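You operate a simulated robot arm through the tools that you are given. There is no shell and no other tool. Be economical: measure what you need, move in short steps, check, and stop when the job is done.

You run a simulated two-armed robot. Do the job below in one go: nothing can be reset, and whatever is moved stays where it is left.

Task
Open the blue keys drawer, take the white cup and put it in the inside and shut the drawer again. Press the zero button two times. Close the blue bands drawer. Take the yellow hand scanner and put it on the blue log book. Open the blue door, take the orange label roll on the top of the grade table and put it away on the high cupboard behind the blue door, then shut the door. Open the strays drawer, take the red box set on the top of the packing bench and put it away in the inside of the strays drawer, then shut the drawer. Lift the yellow flap open. The order is free. Set down upright: white cup.

The check looks at the end state, three seconds after you hand in, the way a careful person would. Anything else that was tipped, shoved, dropped, spilled or broken makes it a failure.

Robot
Two 7-joint arms with two-finger parallel grippers on one trunk, on a base that drives. Base frame: it is fixed to the floor where the robot stands at the start and does not move with it; the origin is under the middle of the robot, x ahead of it, y to its left, z up; the surface under the hand at the start is at about z = 0.86. Readings come in m, rad, newtons and seconds.
The left shoulder is at the start at [0.07, 0.163, 0.92], the right one opposite. With the tool pointing down near the work surface each hand reaches from about 0.1 to 0.84 m from the robot's upright axis, wherever it stands, measured 20 degrees to its own side. Places, roughly: blue bands drawer [1, -0.1, 0.7]; blue door [-1.8, 10.6, 1.8]; blue keys drawer [0.5, -0.4, 0.6]; blue log book [3.75, 0, 0.75]; high cupboard behind the blue door [-1.8, 10.8, 1.6]; in the blue keys drawer [0.5, -0.5, 0.5]; inside of the strays drawer [6, 8.4, 0.4]; orange label roll (6x6x5 cm) [-2.9, 2.3, 0.8]; red box set [-3.75, 7.5, 1]; strays drawer [6, 8.4, 0.4]; white cup (7x7x9 cm) [2.4, -0.4, 0.8]; yellow flap [-0.8, 10.7, 0.8]; yellow hand scanner (8x5x19 cm) [4.9, 0.8, 0.9]; zero button [2.9, -0.3, 1.2]. Payload 3.43 kg a hand.
The tool frame of a hand sits at the grasp point between the pads (the TCP): z along the fingers, y along the line on which they close. The tips reach 0.034 m beyond it. Largest opening 0.128 m; finger width 0.024, thickness 0.012; the body of the gripper, 0.048 by 0.13 m, starts 0.096 m behind the TCP.
Orientation is that of the tool frame in the base frame, as [roll, pitch, yaw] about the fixed x, y, z axes, in that order (R = Rz(yaw) Ry(pitch) Rx(roll)). With the fingers straight down and closing along the base's y, the tool's x points along the base's -x, its y along +y and its z along -z.

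Tools
- The arms move only by the tool nudge_tool. It takes "left_steps", "right_steps" or both (then of equal length, played together; a hand with none holds still); each is a list of rows, each a list of 7 numbers: the shift along the base's x, y, z in cm, then the turn, a rotation vector about the base's x, y, z in rad, then the finger opening in cm, from 0 to 12.8. In form: [[x, y, z, rx, ry, rz, fingers], ...]. A call has 1 to 8 rows; each row shifts and turns the commanded pose from where the row before left it. Each row takes 0.2 s and may step no farther than 0.05 m and 0.15 rad from the row before; otherwise, or with a gripper value out of range, the whole call is refused. A pose out of reach is approached as far as the arm can. The call stops where the force on the tool passes 40 N (or 10 N more than at its start, if that is more) or the arm is blocked; 0.2 s more then pass. Each finger travels about 0.153 m/s and halts on what it meets, pressing with about 34 N; the grip force reading is that of the motor and also rises with nothing between the fingers. The clock runs only during rows and for 0.2 s after the last one: add rows that do not move to give the fingers time. It gives the time, the measured TCP pose, the force on the tool (base axes), the opening and the grip force at its end, in the units of the frame above (readings bear some noise), with the torque about the TCP (base axes, N m) and any sound that the robot's microphone picked up, and new pictures: "pictures" is both (left out), scene, wrist or none (wrist: the cameras of the hands that moved).
- Cameras (640 x 400 px; columns grow to the right, rows downward): "scene" is now at [0.1366, -0.018, 1.1441]; the picture's right is [-0.21, -0.98, 0.00], its down [-0.60, 0.13, -0.79] and it looks along [0.78, -0.17, -0.61] (base axes); focal length 214 px, centre (320, 200). "left" rides on the left gripper at [0.076, 0.011, -0.16] in its tool frame; the picture's right is [-0.15, 0.99, 0.00], its down [-0.88, -0.13, -0.46] and it looks along [-0.45, -0.07, 0.89] (tool axes); focal length 234 px, centre (320, 200). "right" rides on the right gripper at [0.076, -0.011, -0.16] in its tool frame; the picture's right is [0.15, 0.99, 0.00], its down [-0.88, 0.13, -0.46] and it looks along [-0.45, 0.07, 0.89] (tool axes); focal length 234 px, centre (320, 200). There is no depth. A picture from a camera that has moved, and an enlarged one, comes with that camera's place and axes in the base frame and with its lens.
- raise_lower(by): slides the trunk up (or, below 0, down) by that many m; the arms and the scene camera ride with it, the base frame stays. It gives what a move gives, with no picture.
- roll_base(legs): drives the robot by 1 to 6 legs, each [ahead, left, turn to the left] in m, m and rad, along the robot's own axes; the way and the turn of a leg run together, so that a leg with both is an arc; at most 1.5 m and 3.142 rad a leg. The arms and the cameras ride along, it lands a little off, and it stops where it bumps. It gives what a move gives, and a new picture of the scene camera.
- turn_head(pan, tilt): turns the head with the scene camera to pan (to the left, within 1.501 rad either way) and tilt (down, from -0.506 to 1.204), counted from straight ahead of the robot. It gives what a move gives, and a new picture of the scene camera.
- zoom(camera, box): a new picture of the part [left, top, right, bottom] of that camera's present view, enlarged. No time passes.
- hand_in(): hands the job in; it is judged then, once.

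Work in short steps. Places have to be worked out from the pictures, the camera data and where the tool is seen: move nearer, look again, correct. Check each grasp and each placing, and mend what went wrong. You have 493 turns and 360 pictures in all, those below and enlarged ones among them. Open the grippers and draw the arms clear of the work before you hand the job in, unless the task says otherwise.

The tools are called after "Emit:" as a command line: name --argument value ..., lists and objects as JSON in quotes. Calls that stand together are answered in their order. nudge_tool: Moves the arms, as the interface text tells. Its arguments: {"type":"object","properties":{"left_steps":{"type":"array"},"right_steps":{"type":"array"},"pictures":{"type":"string","enum":["both","scene","wrist","none"]}},"required":[]} The other tools are called the same way: raise_lower (by) slides the trunk up or down; roll_base (legs) drives the base; turn_head (pan, tilt) turns the head that bears the scene camera; zoom (camera, box) takes an enlarged picture of a part of a camera's view; hand_in () hands the job in.

At the start:

```text
time_s: 0.0
left_position: [0.6899, 0.2109, 0.9834]
left_ee_rot: [3.141, -0.002, -3.14]
left_force: [0.7, -0.1, -0.2]
left_moment: [0.0, 0.0, -0.01]
left_width: 0.1281
left_finger_force: 0.1
right_position: [0.6238, -0.3614, 0.9813]
right_ee_rot: [3.141, 0.0, -3.141]
right_force: [0.3, -0.1, 0.0]
right_moment: [0.01, 0.03, 0.01]
right_width: 0.1279
right_finger_force: 0.1
trunk travel left (down, up): [-0.4, 0.54]
robot x, y, heading: [0.0002, -0.0036, -0.004]
head pan, tilt: [-0.209, 0.656]
```

scene: 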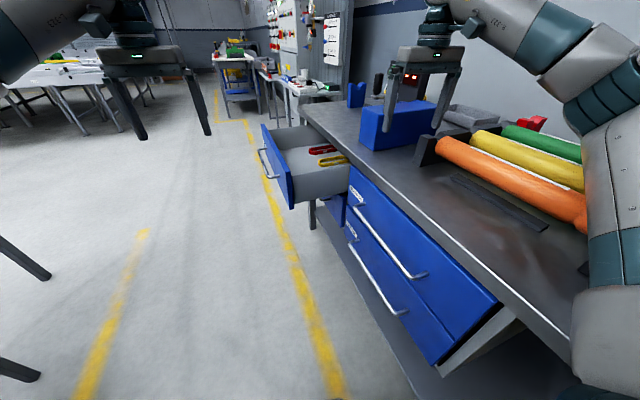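
right: 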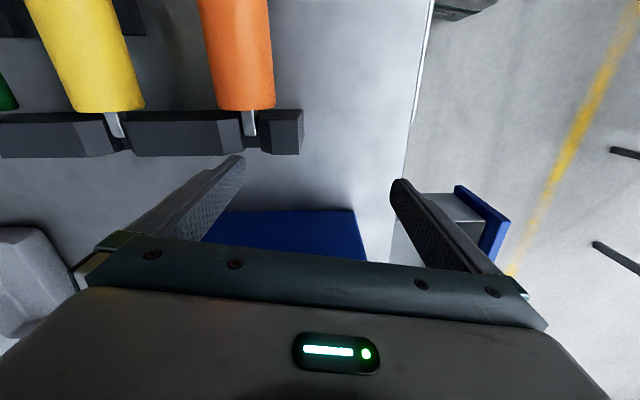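
left: 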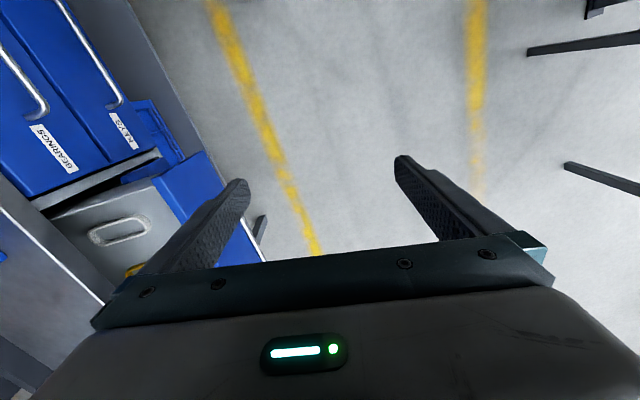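

I start by looking closer at the drawer front area in the scene picture.

Emit:
zoom --camera "scene" --box '[230, 80, 530, 380]'

Emit:
zoom --camera "left" --box '[0, 0, 280, 280]'

Emit:
zoom --camera "scene" --box '[200, 0, 360, 100]'

```text
1.33 times, centred on (380, 230) of scene
camera zoom: at [0.1366, -0.018, 1.1441], right [-0.21, -0.98, 0.0], down [-0.6, 0.13, -0.79], along [0.78, -0.17, -0.61], focal length 286 px, centre (240, 160)
```

zoom: 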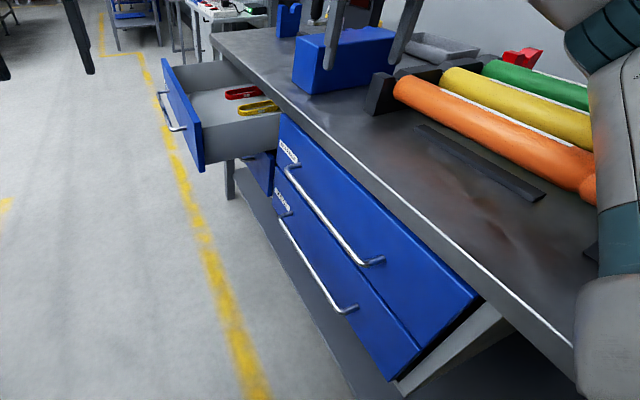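

```text
1.43 times, centred on (140, 140) of left
camera zoom: at [0.6134, 0.2214, 1.1426], right [0.15, 0.99, 0.0], down [0.88, -0.13, 0.46], along [0.45, -0.07, -0.89], focal length 334 px, centre (577, 286)
```

zoom: 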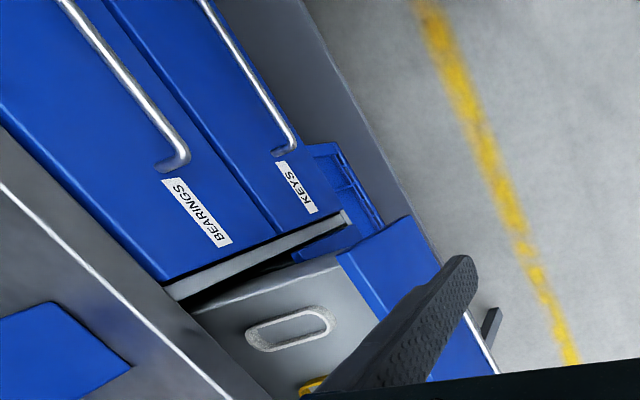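

```text
4.00 times, centred on (280, 50) of scene
camera zoom: at [0.1366, -0.018, 1.1441], right [-0.21, -0.98, 0.0], down [-0.6, 0.13, -0.79], along [0.78, -0.17, -0.61], focal length 858 px, centre (480, 800)
```

zoom: 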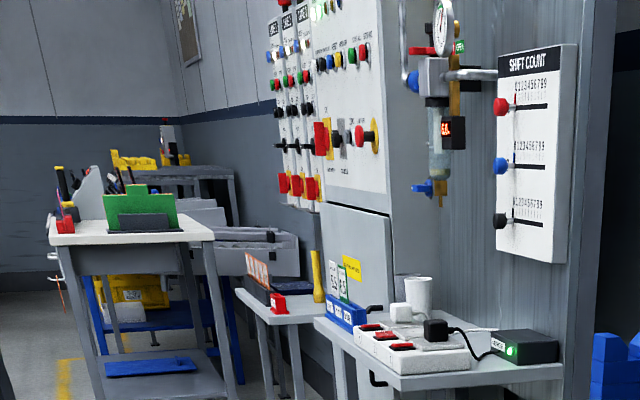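

Bearings is the upper drawer with keys under it. Bands stands open further on. I look left to learn the free floor before driving.

Emit:
turn_head --pan 1.0 --tilt 0.5

Emit:
turn_head --pan 0.0 --tilt 0.25

```text
time_s: 1.4
left_position: [0.6905, 0.2106, 0.9844]
left_ee_rot: [-3.141, 0.0, 3.141]
left_force: [-0.1, -0.4, 0.7]
left_moment: [0.01, -0.01, 0.0]
left_width: 0.1281
left_finger_force: 0.1
right_position: [0.6245, -0.3612, 0.9825]
right_ee_rot: [3.141, -0.001, -3.142]
right_force: [-0.3, 0.2, 0.1]
right_moment: [0.0, -0.01, -0.03]
right_width: 0.1282
right_finger_force: 0.1
trunk travel left (down, up): [-0.4, 0.54]
robot x, y, heading: [-0.0007, -0.0036, 0.003]
head pan, tilt: [1.0, 0.499]
camera scene: at [0.1011, 0.0766, 1.158], right [0.84, -0.54, 0.0], down [-0.26, -0.4, -0.88], along [0.47, 0.74, -0.48], focal length 214 px, centre (320, 200)
```

scene: 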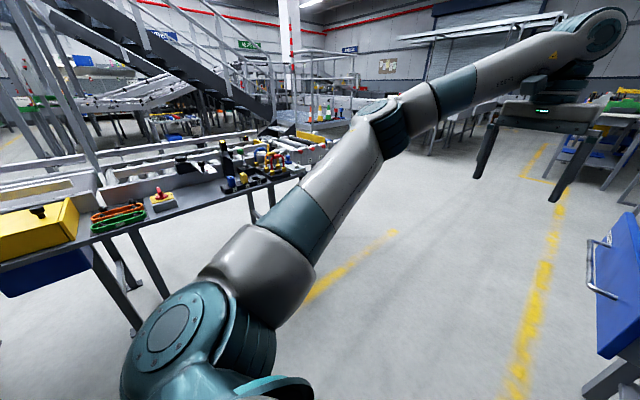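

```text
time_s: 2.7
left_position: [0.6908, 0.2109, 0.9843]
left_ee_rot: [-3.141, 0.0, 3.142]
left_force: [-0.6, 0.1, 0.0]
left_moment: [-0.01, -0.01, 0.01]
left_width: 0.1278
left_finger_force: 0.1
right_position: [0.6237, -0.3619, 0.982]
right_ee_rot: [3.14, 0.001, 3.142]
right_force: [0.3, 0.1, -0.4]
right_moment: [0.01, 0.01, 0.01]
right_width: 0.1282
right_finger_force: 0.2
trunk travel left (down, up): [-0.4, 0.54]
robot x, y, heading: [0.0015, -0.0024, 0.001]
head pan, tilt: [0.0, 0.25]
camera scene: at [0.1453, 0.0001, 1.1811], right [0.0, -1.0, 0.0], down [-0.25, 0.0, -0.97], along [0.97, 0.0, -0.25], focal length 214 px, centre (320, 200)
```

scene: 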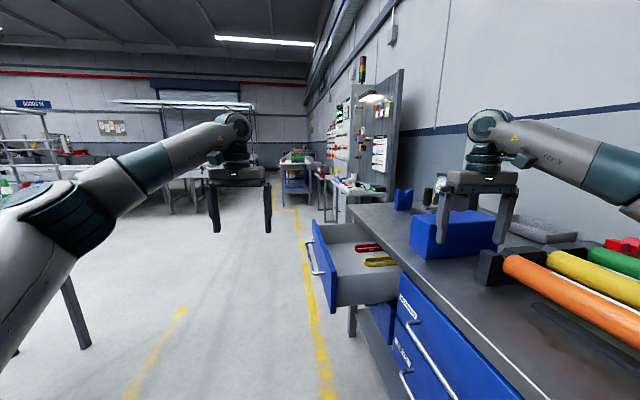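

Floor beyond x≈0.7 is free on the left. The table's front edge is at about y=1.05. I drive diagonally away from the bench, then turn to face it.

Emit:
roll_base --legs '[[0.45, 0.45, 0], [0.4, 0.25, 0], [0, 0, -1.571]]'

Emit:
turn_head --pan 0.0 --tilt 0.65

```text
time_s: 4.1
left_position: [0.7614, 0.2823, 0.9847]
left_ee_rot: [3.14, 0.0, -3.139]
left_force: [0.3, -0.2, 0.1]
left_moment: [0.03, -0.07, 0.02]
left_width: 0.1281
left_finger_force: 0.1
right_position: [0.695, -0.2937, 0.9813]
right_ee_rot: [-3.134, -0.016, 3.136]
right_force: [0.4, -0.5, -0.4]
right_moment: [0.02, -0.03, -0.02]
right_width: 0.128
right_finger_force: 0.0
trunk travel left (down, up): [-0.4, 0.54]
robot x, y, heading: [0.0758, 0.0725, 0.004]
head pan, tilt: [0.0, 0.25]
stopped in leg 1: the force on the tool passed its limit at 71 N (the readings are from after the stop); the commanded pose is now the measured one
camera scene: at [0.218, 0.0706, 1.1811], right [0.0, -1.0, 0.0], down [-0.25, 0.0, -0.97], along [0.97, 0.0, -0.25], focal length 214 px, centre (320, 200)
```

scene: 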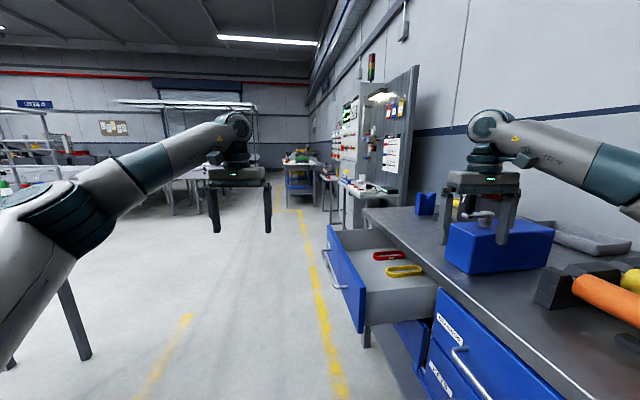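

```text
time_s: 5.0
left_position: [0.7619, 0.2829, 0.9838]
left_ee_rot: [3.141, 0.0, -3.135]
left_force: [0.2, -0.5, 0.3]
left_moment: [0.02, -0.03, 0.01]
left_width: 0.1281
left_finger_force: 0.1
right_position: [0.6963, -0.2935, 0.9818]
right_ee_rot: [-3.13, -0.016, 3.136]
right_force: [-4.7, -3.6, -1.7]
right_moment: [0.0, 0.07, -0.36]
right_width: 0.1279
right_finger_force: 0.0
trunk travel left (down, up): [-0.4, 0.54]
robot x, y, heading: [0.0741, 0.0706, 0.007]
head pan, tilt: [0.0, 0.649]
camera scene: at [0.2115, 0.0706, 1.1448], right [0.0, -1.0, 0.0], down [-0.6, 0.0, -0.8], along [0.8, 0.0, -0.6], focal length 214 px, centre (320, 200)
```

scene: 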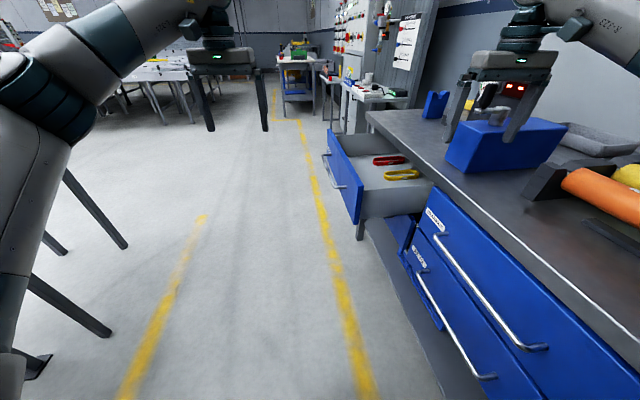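

The right fingers bumped the blue box on the bench. I lift the right hand straight up, clear of everything.

Emit:
nudge_tool --right_steps '[[0, 0, 3, 0, 0, 0, 12.8], [0, 0, 4, 0, 0, 0, 12.8], [0, 0, 5, 0, 0, 0, 12.8], [0, 0, 5, 0, 0, 0, 12.8]]'

```text
time_s: 6.0
left_position: [0.7616, 0.2888, 0.9837]
left_ee_rot: [-3.138, 0.0, -3.134]
left_force: [-0.8, 1.9, 0.3]
left_moment: [-0.06, -0.04, -0.02]
left_width: 0.128
left_finger_force: 0.1
right_position: [0.6952, -0.2907, 1.1547]
right_ee_rot: [-3.13, -0.012, 3.138]
right_force: [0.4, 0.8, -0.4]
right_moment: [-0.01, 0.02, -0.03]
right_width: 0.1281
right_finger_force: 0.1
trunk travel left (down, up): [-0.4, 0.54]
robot x, y, heading: [0.0748, 0.0718, 0.007]
head pan, tilt: [0.0, 0.649]
camera scene: at [0.2113, 0.0743, 1.1446], right [0.01, -1.0, 0.0], down [-0.6, -0.01, -0.8], along [0.8, 0.0, -0.6], focal length 214 px, centre (320, 200)
camera right: at [0.6198, -0.2998, 1.3153], right [-0.14, 0.99, -0.01], down [0.89, 0.13, 0.44], along [0.44, 0.05, -0.9], focal length 234 px, centre (320, 200)
```

scene: 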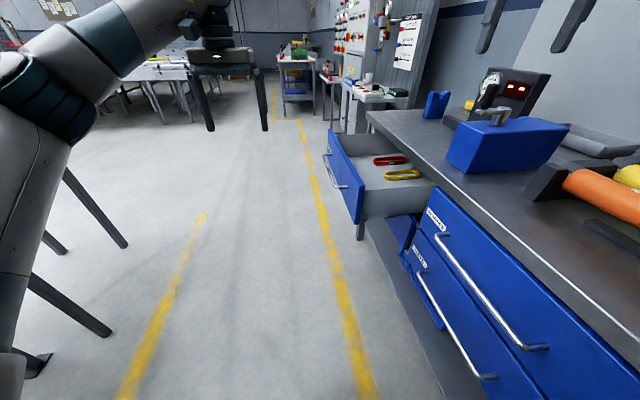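
right: 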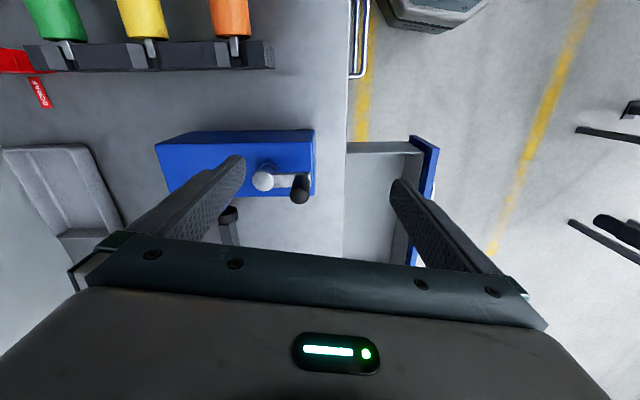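

The blue test block looks square to the bench and unharmed. I continue the drive away from the bench and then turn to face it.

Emit:
roll_base --legs '[[0.35, 0.38, 0], [0.45, 0.25, 0], [0, 0, -1.578]]'

```text
time_s: 15.5
left_position: [1.0953, 0.0157, 0.984]
left_ee_rot: [-3.142, 0.0, 1.572]
left_force: [-0.8, 0.3, 0.9]
left_moment: [-0.02, -0.01, 0.01]
left_width: 0.128
left_finger_force: 0.0
right_position: [0.5167, 0.0842, 1.1519]
right_ee_rot: [-3.131, -0.016, 1.564]
right_force: [-0.8, 0.2, 0.6]
right_moment: [0.0, -0.02, 0.01]
right_width: 0.1279
right_finger_force: 0.1
trunk travel left (down, up): [-0.4, 0.54]
robot x, y, heading: [0.8851, 0.7044, -1.571]
head pan, tilt: [0.0, 0.649]
camera scene: at [0.886, 0.5688, 1.1446], right [-1.0, 0.0, 0.0], down [0.0, 0.6, -0.8], along [0.0, -0.8, -0.6], focal length 214 px, centre (320, 200)
```

scene: 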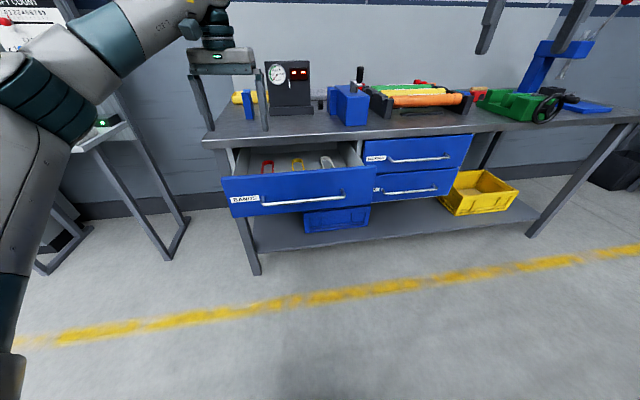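

The bands drawer's front faces me at about x≈0.95, y≈0. I bring the left hand in front of its handle with fingers closed, pointing down.

Emit:
nudge_tool --left_steps '[[-3, 4, 0, 0, 0, 0, 0], [-4, 4, 0, 0, 0, 0, 0], [-4, 0, -3, 0, 0, 0, 0], [-3, 0, -4, 0, 0, 0, 0], [0, 0, -5, 0, 0, 0, 0], [0, 0, -5, 0, 0, 0, 0], [0, 0, -5, 0, 0, 0, 0], [0, 0, -5, 0, 0, 0, 0]]'

```text
refused: row 2 steps farther than a row can; nothing moved
```

Emit:
nudge_tool --left_steps '[[-3, 3.5, 0, 0, 0, 0, 0], [-3, 3.5, 0, 0, 0, 0, 0], [-3.5, 1, -3, 0, 0, 0, 0], [-3, 0, -3.5, 0, 0, 0, 0], [-1, 0, -4.8, 0, 0, 0, 0], [0, 0, -5, 0, 0, 0, 0], [0, 0, -5, 0, 0, 0, 0], [0, 0, -5, 0, 0, 0, 0]]'

```text
time_s: 17.3
left_position: [0.9605, 0.0962, 0.7203]
left_ee_rot: [-3.141, 0.0, 1.575]
left_force: [0.7, -0.4, 0.5]
left_moment: [0.01, 0.0, 0.0]
left_width: 0.0
left_finger_force: 32.6
right_position: [0.5177, 0.084, 1.153]
right_ee_rot: [-3.132, -0.018, 1.564]
right_force: [-0.9, -0.9, 0.7]
right_moment: [0.0, 0.0, 0.0]
right_width: 0.1282
right_finger_force: 0.0
trunk travel left (down, up): [-0.4, 0.54]
robot x, y, heading: [0.8811, 0.7043, -1.569]
head pan, tilt: [0.0, 0.649]
camera scene: at [0.8865, 0.5681, 1.1446], right [-1.0, 0.0, 0.0], down [0.0, 0.61, -0.8], along [0.0, -0.8, -0.61], focal length 214 px, centre (320, 200)
camera left: at [0.9698, 0.1715, 0.8794], right [0.99, -0.14, 0.0], down [-0.13, -0.88, 0.46], along [-0.07, -0.45, -0.89], focal length 234 px, centre (320, 200)
```

scene: 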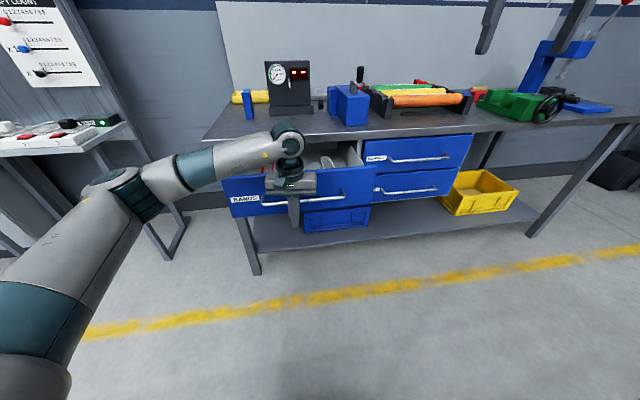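
left: 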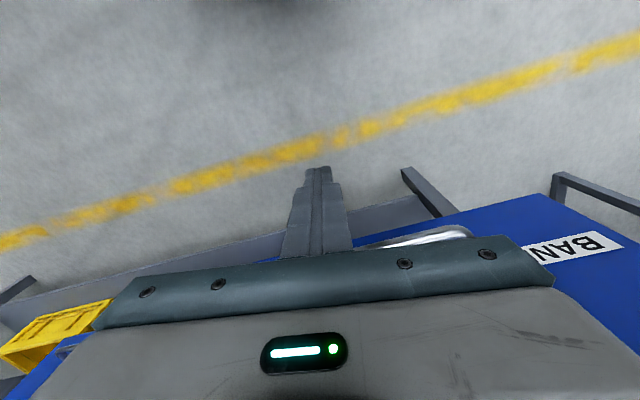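

Centred on the panel at x=0.96. I push toward -y until the drawer seats.

Emit:
nudge_tool --left_steps '[[0, -4, -2, 0, 0, 0, 0], [0, -4, 0, 0, 0, 0, 0], [0, -4, 0, 0, 0, 0, 0], [0, -4, 0, 0, 0, 0, 0], [0, -4, 0, 0, 0, 0, 0], [0, -4, 0, 0, 0, 0, 0]]' --pictures "scene"

```text
time_s: 18.7
left_position: [0.9671, -0.1158, 0.6996]
left_ee_rot: [-3.139, -0.001, 1.568]
left_force: [-0.2, 0.2, 0.1]
left_moment: [0.03, -0.05, 0.0]
left_width: 0.0
left_finger_force: 33.2
left hand out of reach, approached as far as the arm can: row 6
right_position: [0.5216, 0.0841, 1.1548]
right_ee_rot: [-3.129, -0.014, 1.564]
right_force: [2.3, 0.6, 0.3]
right_moment: [0.03, 0.19, -0.01]
right_width: 0.1279
right_finger_force: 0.2
trunk travel left (down, up): [-0.4, 0.54]
robot x, y, heading: [0.8827, 0.7065, -1.566]
head pan, tilt: [0.0, 0.649]
camera scene: at [0.8887, 0.5684, 1.1446], right [-1.0, 0.0, 0.0], down [0.0, 0.61, -0.8], along [0.0, -0.8, -0.61], focal length 214 px, centre (320, 200)
```

scene: 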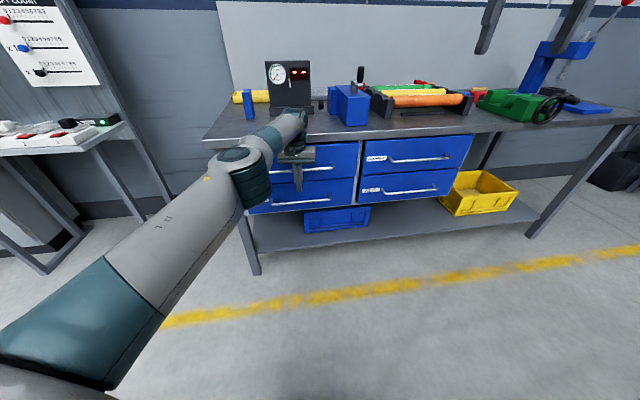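

Out of reach just before it seats. I draw back a little, drive 0.15 ahead and push the rest.

Emit:
nudge_tool --left_steps '[[0, 4, 0, 0, 0, 0, 0], [0, 4, 0, 0, 0, 0, 0], [0, 4, 0, 0, 0, 0, 0], [0, 4, 0, 0, 0, 0, 0]]' --pictures "none"

Emit:
roll_base --legs '[[0.12, 0, 0]]'

Emit:
nudge_tool --left_steps '[[0, -4, 0, 0, 0, 0, 0], [0, -4, 0, 0, 0, 0, 0], [0, -3, 0, 0, 0, 0, 0], [0, -2, 0, 0, 0, 0, 0], [0, -2, 0, 0, 0, 0, 0], [0, -2, 0, 0, 0, 0, 0], [0, -2, 0, 0, 0, 0, 0]]' --pictures "scene"

```text
time_s: 19.7
left_position: [0.9587, -0.1101, 0.701]
left_ee_rot: [3.141, -0.003, 1.573]
left_force: [0.1, 0.4, 0.1]
left_moment: [-0.02, -0.03, -0.01]
left_width: 0.0001
left_finger_force: 32.6
left hand out of reach, approached as far as the arm can: row 1, 2, 3, 4
right_position: [0.5175, 0.0845, 1.1532]
right_ee_rot: [-3.13, -0.016, 1.564]
right_force: [0.6, -0.4, 0.2]
right_moment: [-0.01, -0.01, 0.0]
right_width: 0.1279
right_finger_force: 0.1
trunk travel left (down, up): [-0.4, 0.54]
robot x, y, heading: [0.8811, 0.7038, -1.571]
head pan, tilt: [0.0, 0.649]
```

```text
time_s: 20.6
left_position: [0.9592, -0.1348, 0.7055]
left_ee_rot: [3.137, -0.036, 1.575]
left_force: [0.9, 18.9, 10.8]
left_moment: [-0.85, -0.19, 0.3]
left_width: 0.0
left_finger_force: 32.9
right_position: [0.5157, 0.0521, 1.1527]
right_ee_rot: [-3.131, -0.017, 1.563]
right_force: [-0.3, 1.0, 0.0]
right_moment: [0.03, -0.02, 0.01]
right_width: 0.128
right_finger_force: 0.2
trunk travel left (down, up): [-0.4, 0.54]
robot x, y, heading: [0.8849, 0.6698, -1.565]
head pan, tilt: [0.0, 0.649]
stopped in leg 1: the force on the tool passed its limit at 163 N (the readings are from after the stop); the commanded pose is now the measured one
camera scene: at [0.8863, 0.5377, 1.1449], right [-1.0, 0.0, 0.0], down [0.0, 0.6, -0.8], along [0.0, -0.8, -0.6], focal length 214 px, centre (320, 200)
```

scene: 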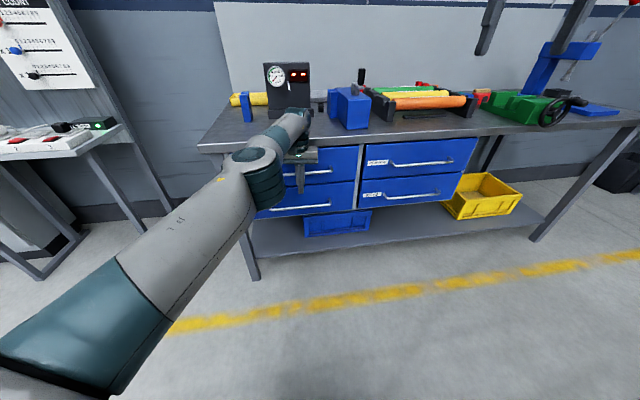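

```text
time_s: 21.0
left_position: [0.9581, -0.1341, 0.7052]
left_ee_rot: [-3.139, -0.041, 1.568]
left_force: [-2.6, 18.0, 9.8]
left_moment: [-0.87, -0.27, 0.24]
left_width: 0.0
left_finger_force: 33.3
left hand out of reach, approached as far as the arm can: row 1, 2
right_position: [0.5188, 0.0549, 1.1523]
right_ee_rot: [-3.131, -0.017, 1.562]
right_force: [-0.7, 0.3, 0.0]
right_moment: [0.02, 0.04, -0.02]
right_width: 0.128
right_finger_force: 0.1
trunk travel left (down, up): [-0.4, 0.54]
robot x, y, heading: [0.8854, 0.6732, -1.569]
head pan, tilt: [0.0, 0.649]
stopped in row 2 (left hand): the force on the tool passed its limit at 41 N (the readings are from after the stop); the commanded pose is now the measured one
camera scene: at [0.8862, 0.538, 1.145], right [-1.0, 0.0, 0.0], down [0.0, 0.6, -0.8], along [0.0, -0.8, -0.6], focal length 214 px, centre (320, 200)
```

scene: 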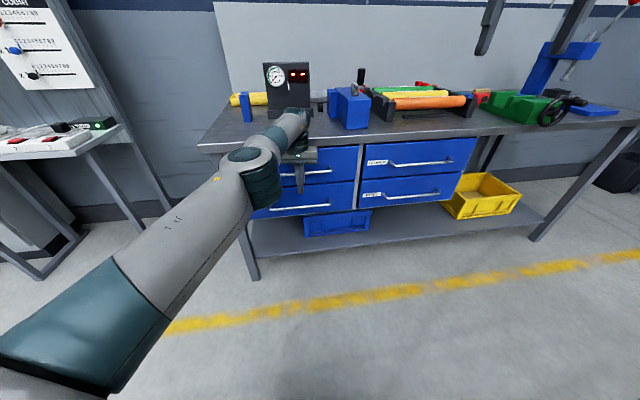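

Firm resistance with the fingers at y≈-0.15, probably shut. I draw the left hand back and look.

Emit:
nudge_tool --left_steps '[[0, 4, 0, 0, 0, 0, 0], [0, 4, 0, 0, 0, 0, 0], [0, 4, 0, 0, 0, 0, 0], [0, 4, 0, 0, 0, 0, 0], [3, 2, 0, 0, 0, 0, 0], [4, 0, 0, 0, 0, 0, 0], [4, 0, 0, 0, 0, 0, 0], [4, 0, 0, 0, 0, 0, 0]]' --pictures "scene"

Emit:
zoom --camera "scene" --box '[200, 60, 500, 260]'

```text
time_s: 22.3
left_position: [0.9595, -0.134, 0.705]
left_ee_rot: [-3.128, -0.053, 1.549]
left_force: [-5.5, 9.8, 5.0]
left_moment: [-0.43, -0.32, 0.08]
left_width: 0.0001
left_finger_force: 33.6
left hand out of reach, approached as far as the arm can: row 1, 2, 3, 4, 5, 6
right_position: [0.5153, 0.0539, 1.1521]
right_ee_rot: [-3.13, -0.015, 1.56]
right_force: [1.0, 0.2, 0.3]
right_moment: [-0.02, 0.03, -0.03]
right_width: 0.1279
right_finger_force: 0.1
trunk travel left (down, up): [-0.4, 0.54]
robot x, y, heading: [0.8829, 0.6748, -1.575]
head pan, tilt: [0.0, 0.649]
stopped in row 6 (left hand): the force on the tool passed its limit at 60 N (the readings are from after the stop); the commanded pose is now the measured one
camera scene: at [0.886, 0.5367, 1.145], right [-1.0, 0.0, 0.0], down [0.0, 0.6, -0.8], along [0.0, -0.8, -0.6], focal length 214 px, centre (320, 200)
```

scene: 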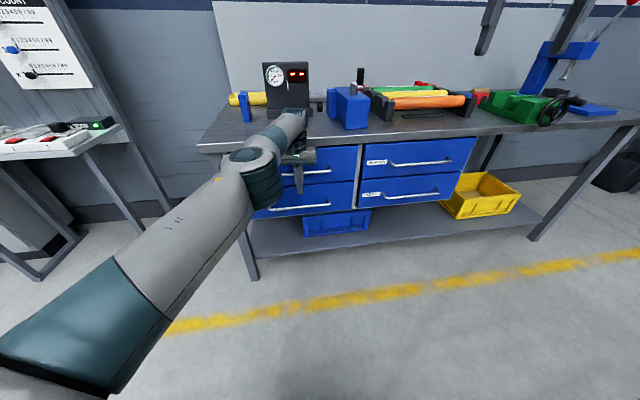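

```text
2.00 times, centred on (350, 160) of scene
camera zoom: at [0.886, 0.5367, 1.145], right [-1.0, 0.0, 0.0], down [0.0, 0.6, -0.8], along [0.0, -0.8, -0.6], focal length 429 px, centre (260, 280)
```

zoom: 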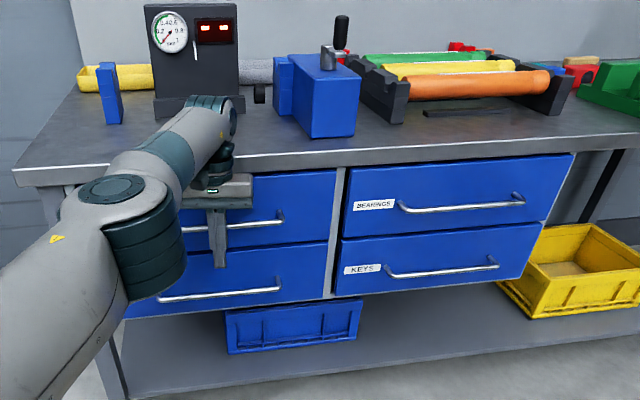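

The drawer is flush with its neighbours, but the arm solver is stuck at this stretched pose. I drive the base back 0.12 to free the hand.

Emit:
roll_base --legs '[[-0.12, 0, 0]]'

Emit:
nudge_tool --left_steps '[[0, 2, 3, 0, 0, 0, 0], [0, 2, 3, 0, 0, 0, 0], [0, 2, 3, 0, 0, 0, 0], [0, 2, 3, 0, 0, 0, 0]]' --pictures "none"

```text
time_s: 23.6
left_position: [0.9597, -0.0132, 0.7026]
left_ee_rot: [-3.131, -0.051, 1.551]
left_force: [-0.1, -0.5, 0.6]
left_moment: [-0.02, -0.02, 0.02]
left_width: 0.0003
left_finger_force: 33.4
right_position: [0.5144, 0.1747, 1.1521]
right_ee_rot: [-3.131, -0.017, 1.558]
right_force: [0.2, 0.4, -0.5]
right_moment: [-0.03, 0.01, -0.01]
right_width: 0.128
right_finger_force: 0.1
trunk travel left (down, up): [-0.4, 0.54]
robot x, y, heading: [0.8823, 0.7952, -1.576]
head pan, tilt: [0.0, 0.649]
camera scene: at [0.8853, 0.6576, 1.1447], right [-1.0, 0.0, 0.0], down [0.0, 0.6, -0.8], along [0.0, -0.8, -0.6], focal length 214 px, centre (320, 200)
```

scene: 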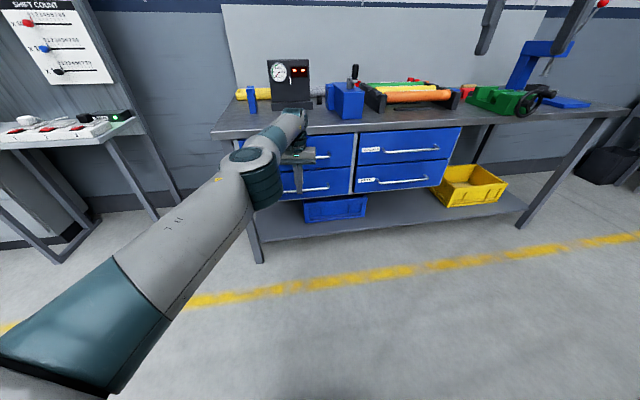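

```text
time_s: 24.6
left_position: [0.9511, -0.0058, 0.7735]
left_ee_rot: [-3.131, -0.058, 1.55]
left_force: [-0.2, -0.3, -0.3]
left_moment: [0.03, -0.01, -0.01]
left_width: 0.0
left_finger_force: 33.2
left hand out of reach, approached as far as the arm can: row 1, 2, 3, 4
right_position: [0.5146, 0.1733, 1.1504]
right_ee_rot: [-3.132, -0.017, 1.557]
right_force: [0.0, -0.1, 0.6]
right_moment: [0.01, -0.01, 0.0]
right_width: 0.1282
right_finger_force: 0.1
trunk travel left (down, up): [-0.4, 0.54]
robot x, y, heading: [0.8858, 0.7941, -1.572]
head pan, tilt: [0.0, 0.649]
```

The bands drawer looks shut. I bring the left hand further up and back to recover a comfortable arm pose.

Emit:
nudge_tool --left_steps '[[3, 0, 4, 0, 0, 0, 0], [3, 0, 4, 0, 0, 0, 0], [3, 1, 3, 0, 0, 0, 0], [3, 3, 2, 0, 0, 0, 0], [2, 4, 2, 0, 0, 0, 0], [0, 4, 2, 0, 0, 0, 0], [0, 4, 0, 0, 0, 0, 0], [0, 4, 0, 0, 0, 0, 0]]' --pictures "scene"

Emit:
zoom --camera "scene" --box '[200, 80, 500, 230]'

```text
time_s: 26.4
left_position: [1.0894, 0.194, 0.9432]
left_ee_rot: [-3.129, -0.053, 1.553]
left_force: [-0.7, -0.3, -0.2]
left_moment: [-0.02, -0.02, 0.01]
left_width: 0.0
left_finger_force: 33.0
right_position: [0.5139, 0.1747, 1.1517]
right_ee_rot: [-3.132, -0.015, 1.559]
right_force: [-0.1, -0.1, 0.1]
right_moment: [-0.03, 0.02, 0.02]
right_width: 0.128
right_finger_force: 0.0
trunk travel left (down, up): [-0.4, 0.54]
robot x, y, heading: [0.8851, 0.792, -1.568]
head pan, tilt: [0.0, 0.649]
camera scene: at [0.8857, 0.6576, 1.1448], right [-1.0, 0.0, 0.0], down [0.0, 0.6, -0.8], along [0.0, -0.8, -0.6], focal length 214 px, centre (320, 200)
```

scene: 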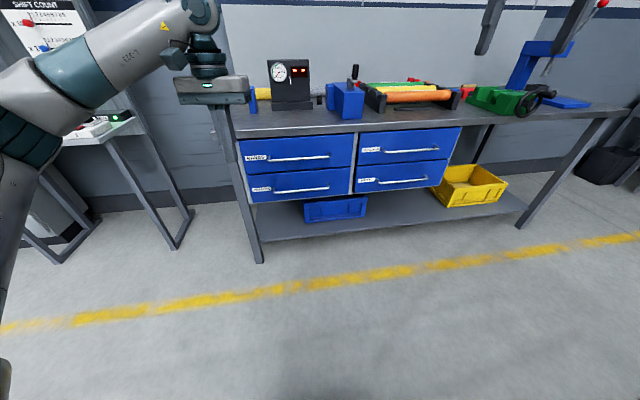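

```text
2.13 times, centred on (350, 155) of scene
camera zoom: at [0.8857, 0.6576, 1.1448], right [-1.0, 0.0, 0.0], down [0.0, 0.6, -0.8], along [0.0, -0.8, -0.6], focal length 458 px, centre (256, 296)
```

zoom: 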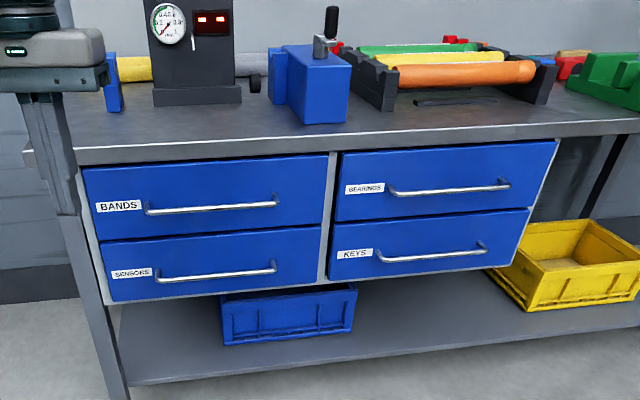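

Bands is shut flush. For the keys drawer I shift the base ahead and right, lower the trunk, and rotate the right hand to point horizontally at the bench with fingers closing vertically.

Emit:
roll_base --legs '[[0.1, -0.15, 0]]'

Emit:
nudge_tool --right_steps '[[0, 2, 0, -0.0864, -0.0864, -0.0864, 12.8], [0, 2, 0, -0.0864, -0.0864, -0.0864, 12.8], [0, 0, 0, -0.0864, -0.0864, -0.0864, 12.8], [0, 0, 0, -0.0864, -0.0864, -0.0864, 12.8], [0, 0, 0, -0.0864, -0.0864, -0.0864, 12.8], [0, 0, 0, -0.0864, -0.0864, -0.0864, 12.8], [0, 0, 0, -0.0864, -0.0864, -0.0864, 12.8]]' --pictures "none"

Emit:
nudge_tool --right_steps '[[0, 0, 0, -0.0864, -0.0864, -0.0864, 12.8], [0, 0, 0, -0.0864, -0.0864, -0.0864, 12.8], [0, 0, 0, -0.0864, -0.0864, -0.0864, 12.8], [0, 0, 0, -0.0864, -0.0864, -0.0864, 12.8], [0, 0, 0, -0.0864, -0.0864, -0.0864, 12.8], [0, 0, 0, -0.0864, -0.0864, -0.0864, 12.8], [0, 0, 0, -0.0864, -0.0864, -0.0864, 12.8]]' --pictures "both"

```text
time_s: 27.9
left_position: [0.9368, 0.0928, 0.9426]
left_ee_rot: [-3.13, -0.055, 1.55]
left_force: [0.3, -0.1, -0.6]
left_moment: [-0.01, -0.04, 0.0]
left_width: 0.0001
left_finger_force: 33.1
right_position: [0.3618, 0.074, 1.1512]
right_ee_rot: [-3.134, -0.018, 1.557]
right_force: [-0.6, 0.6, -0.2]
right_moment: [0.03, -0.03, 0.03]
right_width: 0.1281
right_finger_force: 0.2
trunk travel left (down, up): [-0.4, 0.54]
robot x, y, heading: [0.7336, 0.695, -1.574]
head pan, tilt: [0.0, 0.649]
camera scene: at [0.7329, 0.5563, 1.1446], right [-1.0, 0.0, 0.0], down [0.0, 0.61, -0.8], along [0.0, -0.8, -0.61], focal length 214 px, centre (320, 200)
```

scene: 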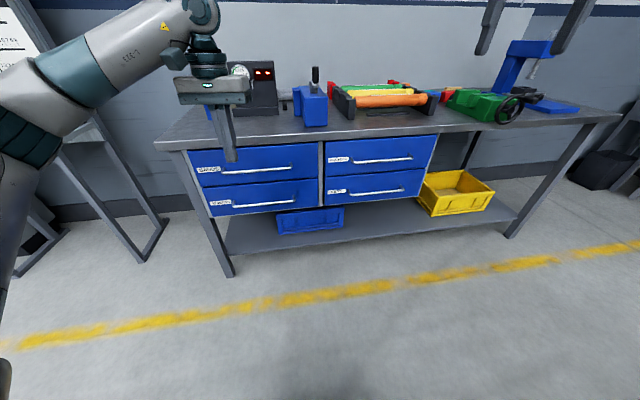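

```text
time_s: 29.5
left_position: [0.9375, 0.0936, 0.9425]
left_ee_rot: [-3.131, -0.054, 1.55]
left_force: [-0.3, 0.8, 0.1]
left_moment: [-0.03, 0.01, 0.03]
left_width: 0.0002
left_finger_force: 33.4
right_position: [0.3614, 0.1136, 1.152]
right_ee_rot: [2.362, 0.317, 0.786]
right_force: [-0.4, -0.5, 0.4]
right_moment: [-0.02, 0.0, 0.0]
right_width: 0.1282
right_finger_force: 0.1
trunk travel left (down, up): [-0.4, 0.54]
robot x, y, heading: [0.7353, 0.6913, -1.574]
head pan, tilt: [0.0, 0.649]
```

```text
time_s: 31.1
left_position: [0.9374, 0.0937, 0.9421]
left_ee_rot: [-3.13, -0.054, 1.55]
left_force: [-0.2, -0.7, -0.4]
left_moment: [0.0, 0.0, 0.02]
left_width: 0.0001
left_finger_force: 33.4
right_position: [0.3647, 0.115, 1.1506]
right_ee_rot: [1.579, -0.015, 0.016]
right_force: [0.2, 0.0, -0.3]
right_moment: [-0.01, 0.0, 0.02]
right_width: 0.1281
right_finger_force: 0.0
trunk travel left (down, up): [-0.4, 0.54]
robot x, y, heading: [0.7332, 0.6968, -1.575]
head pan, tilt: [0.0, 0.649]
camera scene: at [0.7337, 0.5563, 1.1446], right [-1.0, 0.0, 0.0], down [0.0, 0.61, -0.8], along [0.0, -0.8, -0.61], focal length 214 px, centre (320, 200)
camera right: at [0.4354, 0.275, 1.1418], right [0.13, -0.01, 0.99], down [-0.89, 0.44, 0.12], along [-0.44, -0.9, 0.05], focal length 234 px, centre (320, 200)
```

scene: 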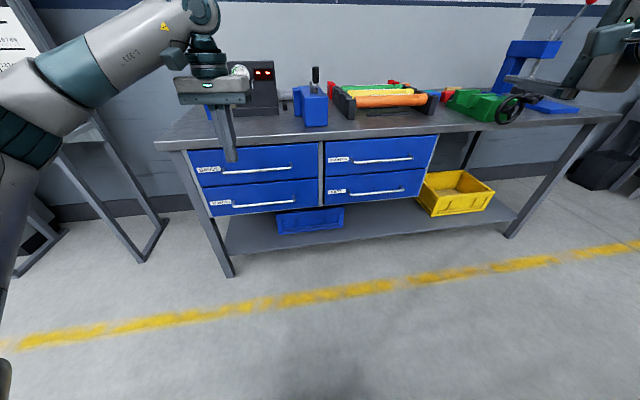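
right: 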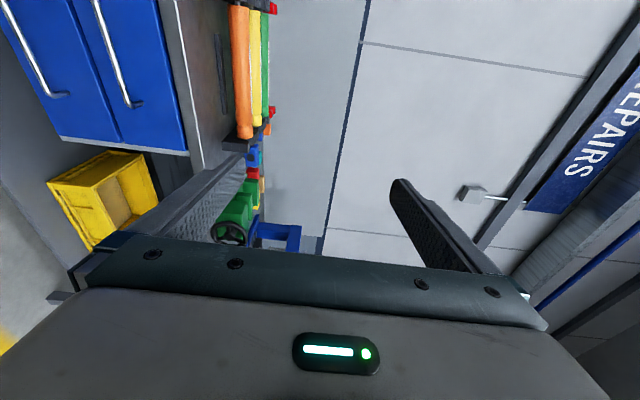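

The handle triangulates to x 0.35–0.61, y≈-0.24, z≈0.61. I lower the trunk 0.3 and bring the hand in front of the bar with 8 cm opening.

Emit:
raise_lower --by -0.3

Emit:
nudge_tool --right_steps '[[2.5, 0, -4, 0, 0, 0, 8], [2.5, 0, -4, 0, 0, 0, 8], [2.5, 0, -4, 0, 0, 0, 8], [2.5, 0, -4, 0, 0, 0, 8], [1.5, -2, -4, 0, 0, 0, 8], [0, -3, -3.5, 0, 0, 0, 8], [0, -4.5, 0, 0, 0, 0, 8], [0, -4.5, 0, 0, 0, 0, 8]]' --pictures "both"

```text
time_s: 34.1
left_position: [0.9369, 0.0945, 0.6416]
left_ee_rot: [-3.132, -0.053, 1.55]
left_force: [-0.6, -0.6, 0.1]
left_moment: [-0.01, -0.02, 0.01]
left_width: 0.0002
left_finger_force: 32.7
right_position: [0.3623, 0.1146, 0.8507]
right_ee_rot: [1.581, -0.013, 0.017]
right_force: [0.4, 0.1, -0.4]
right_moment: [0.02, -0.02, -0.02]
right_width: 0.1278
right_finger_force: 0.0
trunk travel left (down, up): [-0.1, 0.84]
robot x, y, heading: [0.7329, 0.6927, -1.571]
head pan, tilt: [0.0, 0.649]
```

```text
time_s: 35.9
left_position: [0.9367, 0.0933, 0.6422]
left_ee_rot: [-3.128, -0.054, 1.549]
left_force: [1.9, 0.2, 0.1]
left_moment: [-0.01, 0.01, -0.01]
left_width: 0.0
left_finger_force: 32.8
right_position: [0.4214, 0.0416, 0.6685]
right_ee_rot: [1.582, -0.014, 0.017]
right_force: [-1.0, 0.1, 0.5]
right_moment: [0.0, 0.02, -0.01]
right_width: 0.0798
right_finger_force: 0.1
right hand out of reach, approached as far as the arm can: row 3, 4, 5, 6, 7, 8
trunk travel left (down, up): [-0.1, 0.84]
robot x, y, heading: [0.7323, 0.6946, -1.576]
head pan, tilt: [0.0, 0.649]
camera scene: at [0.7336, 0.5567, 0.8446], right [-1.0, 0.0, 0.0], down [0.0, 0.6, -0.8], along [0.0, -0.8, -0.6], focal length 214 px, centre (320, 200)
camera right: at [0.4941, 0.2022, 0.6595], right [0.13, -0.01, 0.99], down [-0.89, 0.44, 0.12], along [-0.44, -0.9, 0.05], focal length 234 px, centre (320, 200)
```

scene: 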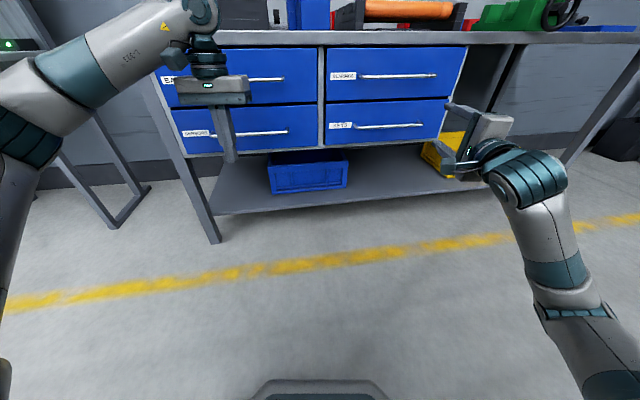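
right: 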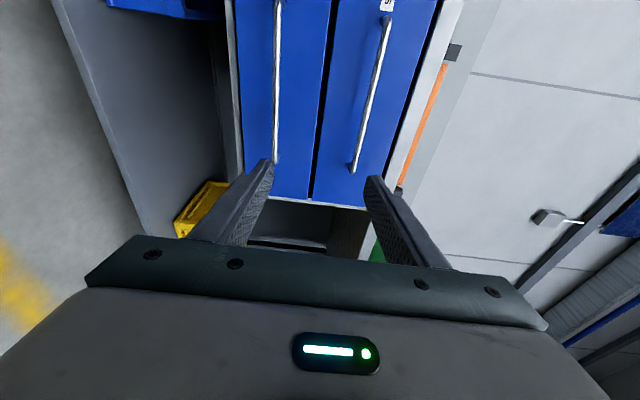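

The arm is limited in this pose since the hand sits too far inward. I back the hand off, then shift the base left and ahead so that the handle lies straight before a more outward hand.

Emit:
nudge_tool --right_steps '[[-2.5, 2, 3, 0, 0, 0, 8], [-2.5, 2, 3, 0, 0, 0, 8], [-2.5, 3, 3, 0, 0, 0, 8], [-2.5, 3, 2, 0, 0, 0, 8], [0, 0, 0, 0, 0, 0, 8]]' --pictures "none"

Emit:
roll_base --legs '[[0.08, 0.15, 0]]'

```text
time_s: 37.1
left_position: [0.9363, 0.0932, 0.6418]
left_ee_rot: [-3.132, -0.054, 1.551]
left_force: [-1.0, -0.5, -0.3]
left_moment: [0.0, -0.04, 0.0]
left_width: 0.0001
left_finger_force: 32.9
right_position: [0.3255, 0.1426, 0.7746]
right_ee_rot: [1.581, -0.013, 0.017]
right_force: [0.9, -0.5, -0.1]
right_moment: [-0.01, 0.04, 0.03]
right_width: 0.0801
right_finger_force: 0.0
trunk travel left (down, up): [-0.1, 0.84]
robot x, y, heading: [0.7358, 0.6938, -1.573]
head pan, tilt: [0.0, 0.649]
```

```text
time_s: 38.5
left_position: [1.0887, 0.0143, 0.6425]
left_ee_rot: [-3.13, -0.055, 1.553]
left_force: [0.2, -0.3, 0.4]
left_moment: [0.01, 0.01, -0.02]
left_width: 0.0
left_finger_force: 33.5
right_position: [0.4754, 0.0629, 0.7739]
right_ee_rot: [1.582, -0.014, 0.019]
right_force: [-0.2, -0.1, -0.2]
right_moment: [-0.04, 0.01, -0.02]
right_width: 0.0799
right_finger_force: 0.0
trunk travel left (down, up): [-0.1, 0.84]
robot x, y, heading: [0.8859, 0.6149, -1.575]
head pan, tilt: [0.0, 0.649]
camera scene: at [0.8842, 0.477, 0.8446], right [-1.0, 0.0, 0.0], down [0.0, 0.6, -0.8], along [0.0, -0.8, -0.6], focal length 214 px, centre (320, 200)
```

scene: 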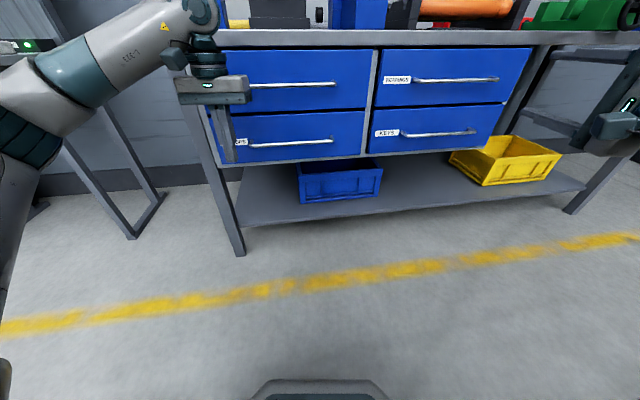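

Commanded pose follows the reached one. Now I go straight down to bar height and forward.

Emit:
nudge_tool --right_steps '[[0, 0, -4, 0, 0, 0, 8], [0, 0, -4, 0, 0, 0, 8], [0, 0, -4, 0, 0, 0, 8], [0, 0, -4, 0, 0, 0, 8], [0, -4, 0, 0, 0, 0, 8], [0, -4, 0, 0, 0, 0, 8], [0, -4, 0, 0, 0, 0, 8]]' --pictures "both"

```text
time_s: 40.1
left_position: [1.0891, 0.0145, 0.6422]
left_ee_rot: [-3.131, -0.054, 1.552]
left_force: [-0.1, 0.4, 0.7]
left_moment: [-0.04, -0.01, -0.01]
left_width: 0.0
left_finger_force: 33.2
right_position: [0.4662, -0.0669, 0.6174]
right_ee_rot: [1.582, -0.015, 0.018]
right_force: [-0.3, -0.2, 0.3]
right_moment: [0.07, 0.0, 0.02]
right_width: 0.0801
right_finger_force: 0.1
right hand out of reach, approached as far as the arm can: row 2, 3
trunk travel left (down, up): [-0.1, 0.84]
robot x, y, heading: [0.8802, 0.6136, -1.577]
head pan, tilt: [0.0, 0.649]
camera scene: at [0.884, 0.4772, 0.8446], right [-1.0, 0.0, 0.0], down [0.0, 0.6, -0.8], along [0.0, -0.8, -0.6], focal length 214 px, centre (320, 200)
camera right: at [0.5385, 0.0935, 0.6078], right [0.13, -0.01, 0.99], down [-0.89, 0.44, 0.12], along [-0.43, -0.9, 0.05], focal length 234 px, centre (320, 200)
```

scene: 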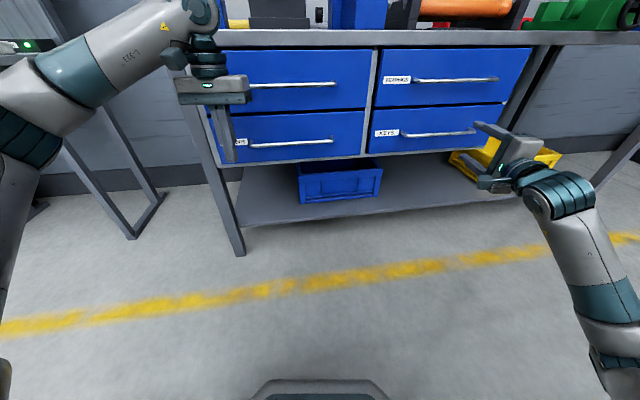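
right: 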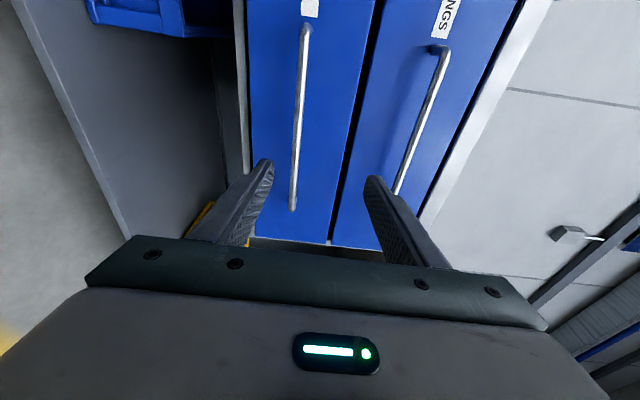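

The bar is at z≈0.585, my hand at 0.617. I lower 3 cm and advance to it.

Emit:
nudge_tool --right_steps '[[0, -2, -3, 0, 0, 0, 8], [0, -4, 0, 0, 0, 0, 8], [0, -4, 0, 0, 0, 0, 8], [0, -3, 0, 0, 0, 0, 8]]' --pictures "both"

```text
time_s: 41.1
left_position: [1.0891, 0.0141, 0.643]
left_ee_rot: [-3.13, -0.055, 1.551]
left_force: [-0.9, -0.4, 0.5]
left_moment: [0.01, -0.02, 0.0]
left_width: 0.0001
left_finger_force: 33.3
right_position: [0.4676, -0.1984, 0.5866]
right_ee_rot: [1.581, -0.013, 0.019]
right_force: [0.2, 0.3, 0.5]
right_moment: [0.0, -0.01, 0.0]
right_width: 0.0796
right_finger_force: 0.1
trunk travel left (down, up): [-0.1, 0.84]
robot x, y, heading: [0.8828, 0.6141, -1.566]
head pan, tilt: [0.0, 0.649]
camera scene: at [0.8841, 0.4771, 0.8446], right [-1.0, 0.0, 0.0], down [0.0, 0.6, -0.8], along [0.0, -0.8, -0.6], focal length 214 px, centre (320, 200)
camera right: at [0.5399, -0.0358, 0.5789], right [0.13, -0.01, 0.99], down [-0.89, 0.44, 0.12], along [-0.43, -0.9, 0.05], focal length 234 px, centre (320, 200)
```

scene: 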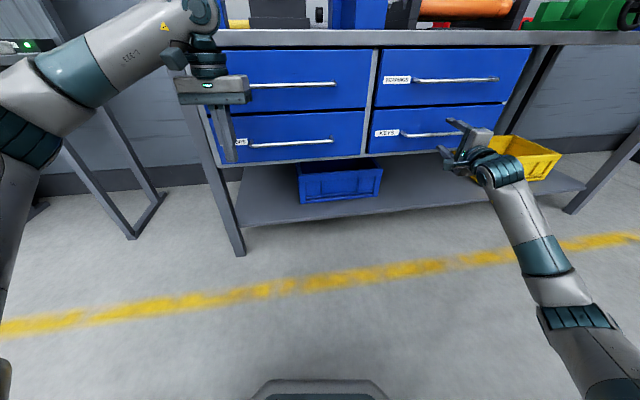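
right: 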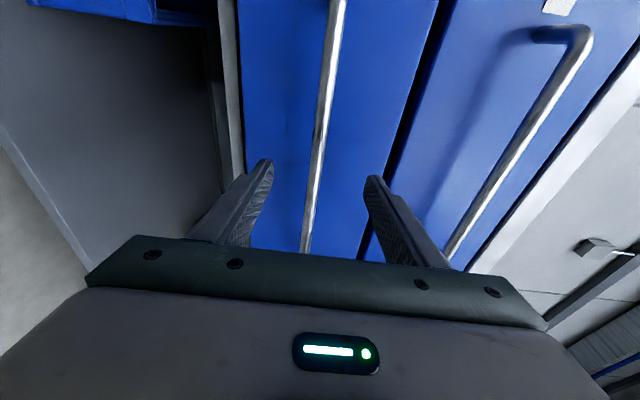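

The bar runs between the fingers. I advance 4 cm and close.

Emit:
nudge_tool --right_steps '[[0, -2, 0, 0, 0, 0, 8], [0, -2, 0, 0, 0, 0, 8], [0, 0, 0, 0, 0, 0, 0], [0, 0, 0, 0, 0, 0, 0], [0, 0, 0, 0, 0, 0, 0]]' --pictures "wrist"

```text
time_s: 42.3
left_position: [1.0889, 0.0145, 0.6423]
left_ee_rot: [-3.131, -0.055, 1.551]
left_force: [0.0, 1.2, -0.7]
left_moment: [-0.01, 0.0, 0.0]
left_width: 0.0
left_finger_force: 33.1
right_position: [0.4681, -0.2374, 0.5833]
right_ee_rot: [1.586, -0.013, 0.019]
right_force: [2.5, 7.5, -11.7]
right_moment: [-0.18, 1.14, -0.38]
right_width: 0.0119
right_finger_force: 45.0
trunk travel left (down, up): [-0.1, 0.84]
robot x, y, heading: [0.8821, 0.6156, -1.569]
head pan, tilt: [0.0, 0.649]
camera right: at [0.5402, -0.0766, 0.5746], right [0.13, -0.01, 0.99], down [-0.89, 0.44, 0.12], along [-0.43, -0.9, 0.05], focal length 234 px, centre (320, 200)
```

right: 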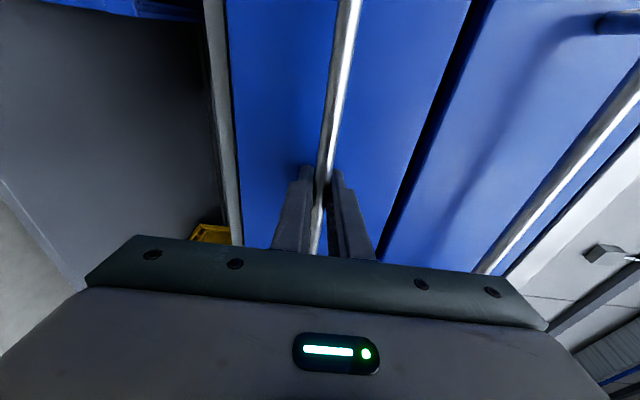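

Bar gripped (1.2 cm). I pull toward +y.

Emit:
nudge_tool --right_steps '[[0, 2, 0, 0, 0, 0, 0], [0, 3, 0, 0, 0, 0, 0], [0, 3, 0, 0, 0, 0, 0], [0, 3, 0, 0, 0, 0, 0], [0, 3, 0, 0, 0, 0, 0], [0, 3, 0, 0, 0, 0, 0], [0, 3, 0, 0, 0, 0, 0], [0, 3, 0, 0, 0, 0, 0]]' --pictures "scene"

```text
time_s: 44.1
left_position: [1.0881, 0.0137, 0.6426]
left_ee_rot: [-3.133, -0.054, 1.554]
left_force: [0.3, 0.1, 0.3]
left_moment: [0.01, 0.01, 0.01]
left_width: 0.0
left_finger_force: 32.9
right_position: [0.4668, -0.0056, 0.5834]
right_ee_rot: [1.583, -0.017, 0.018]
right_force: [-28.9, -3.9, -3.7]
right_moment: [-0.16, 1.1, -0.11]
right_width: 0.0121
right_finger_force: 44.9
trunk travel left (down, up): [-0.1, 0.84]
robot x, y, heading: [0.8839, 0.6161, -1.572]
head pan, tilt: [0.0, 0.649]
camera scene: at [0.8826, 0.4767, 0.8445], right [-1.0, 0.0, 0.0], down [0.0, 0.61, -0.8], along [0.0, -0.8, -0.61], focal length 214 px, centre (320, 200)
```

scene: 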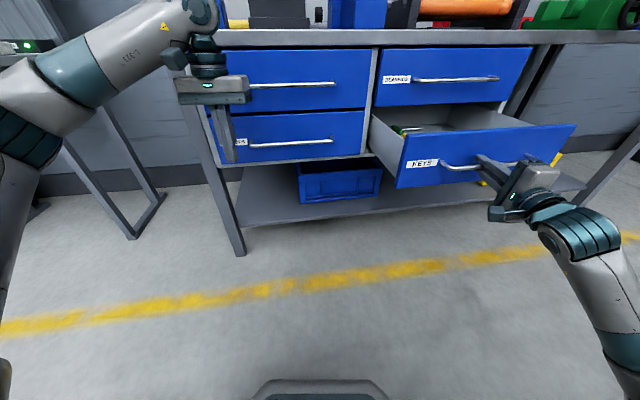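

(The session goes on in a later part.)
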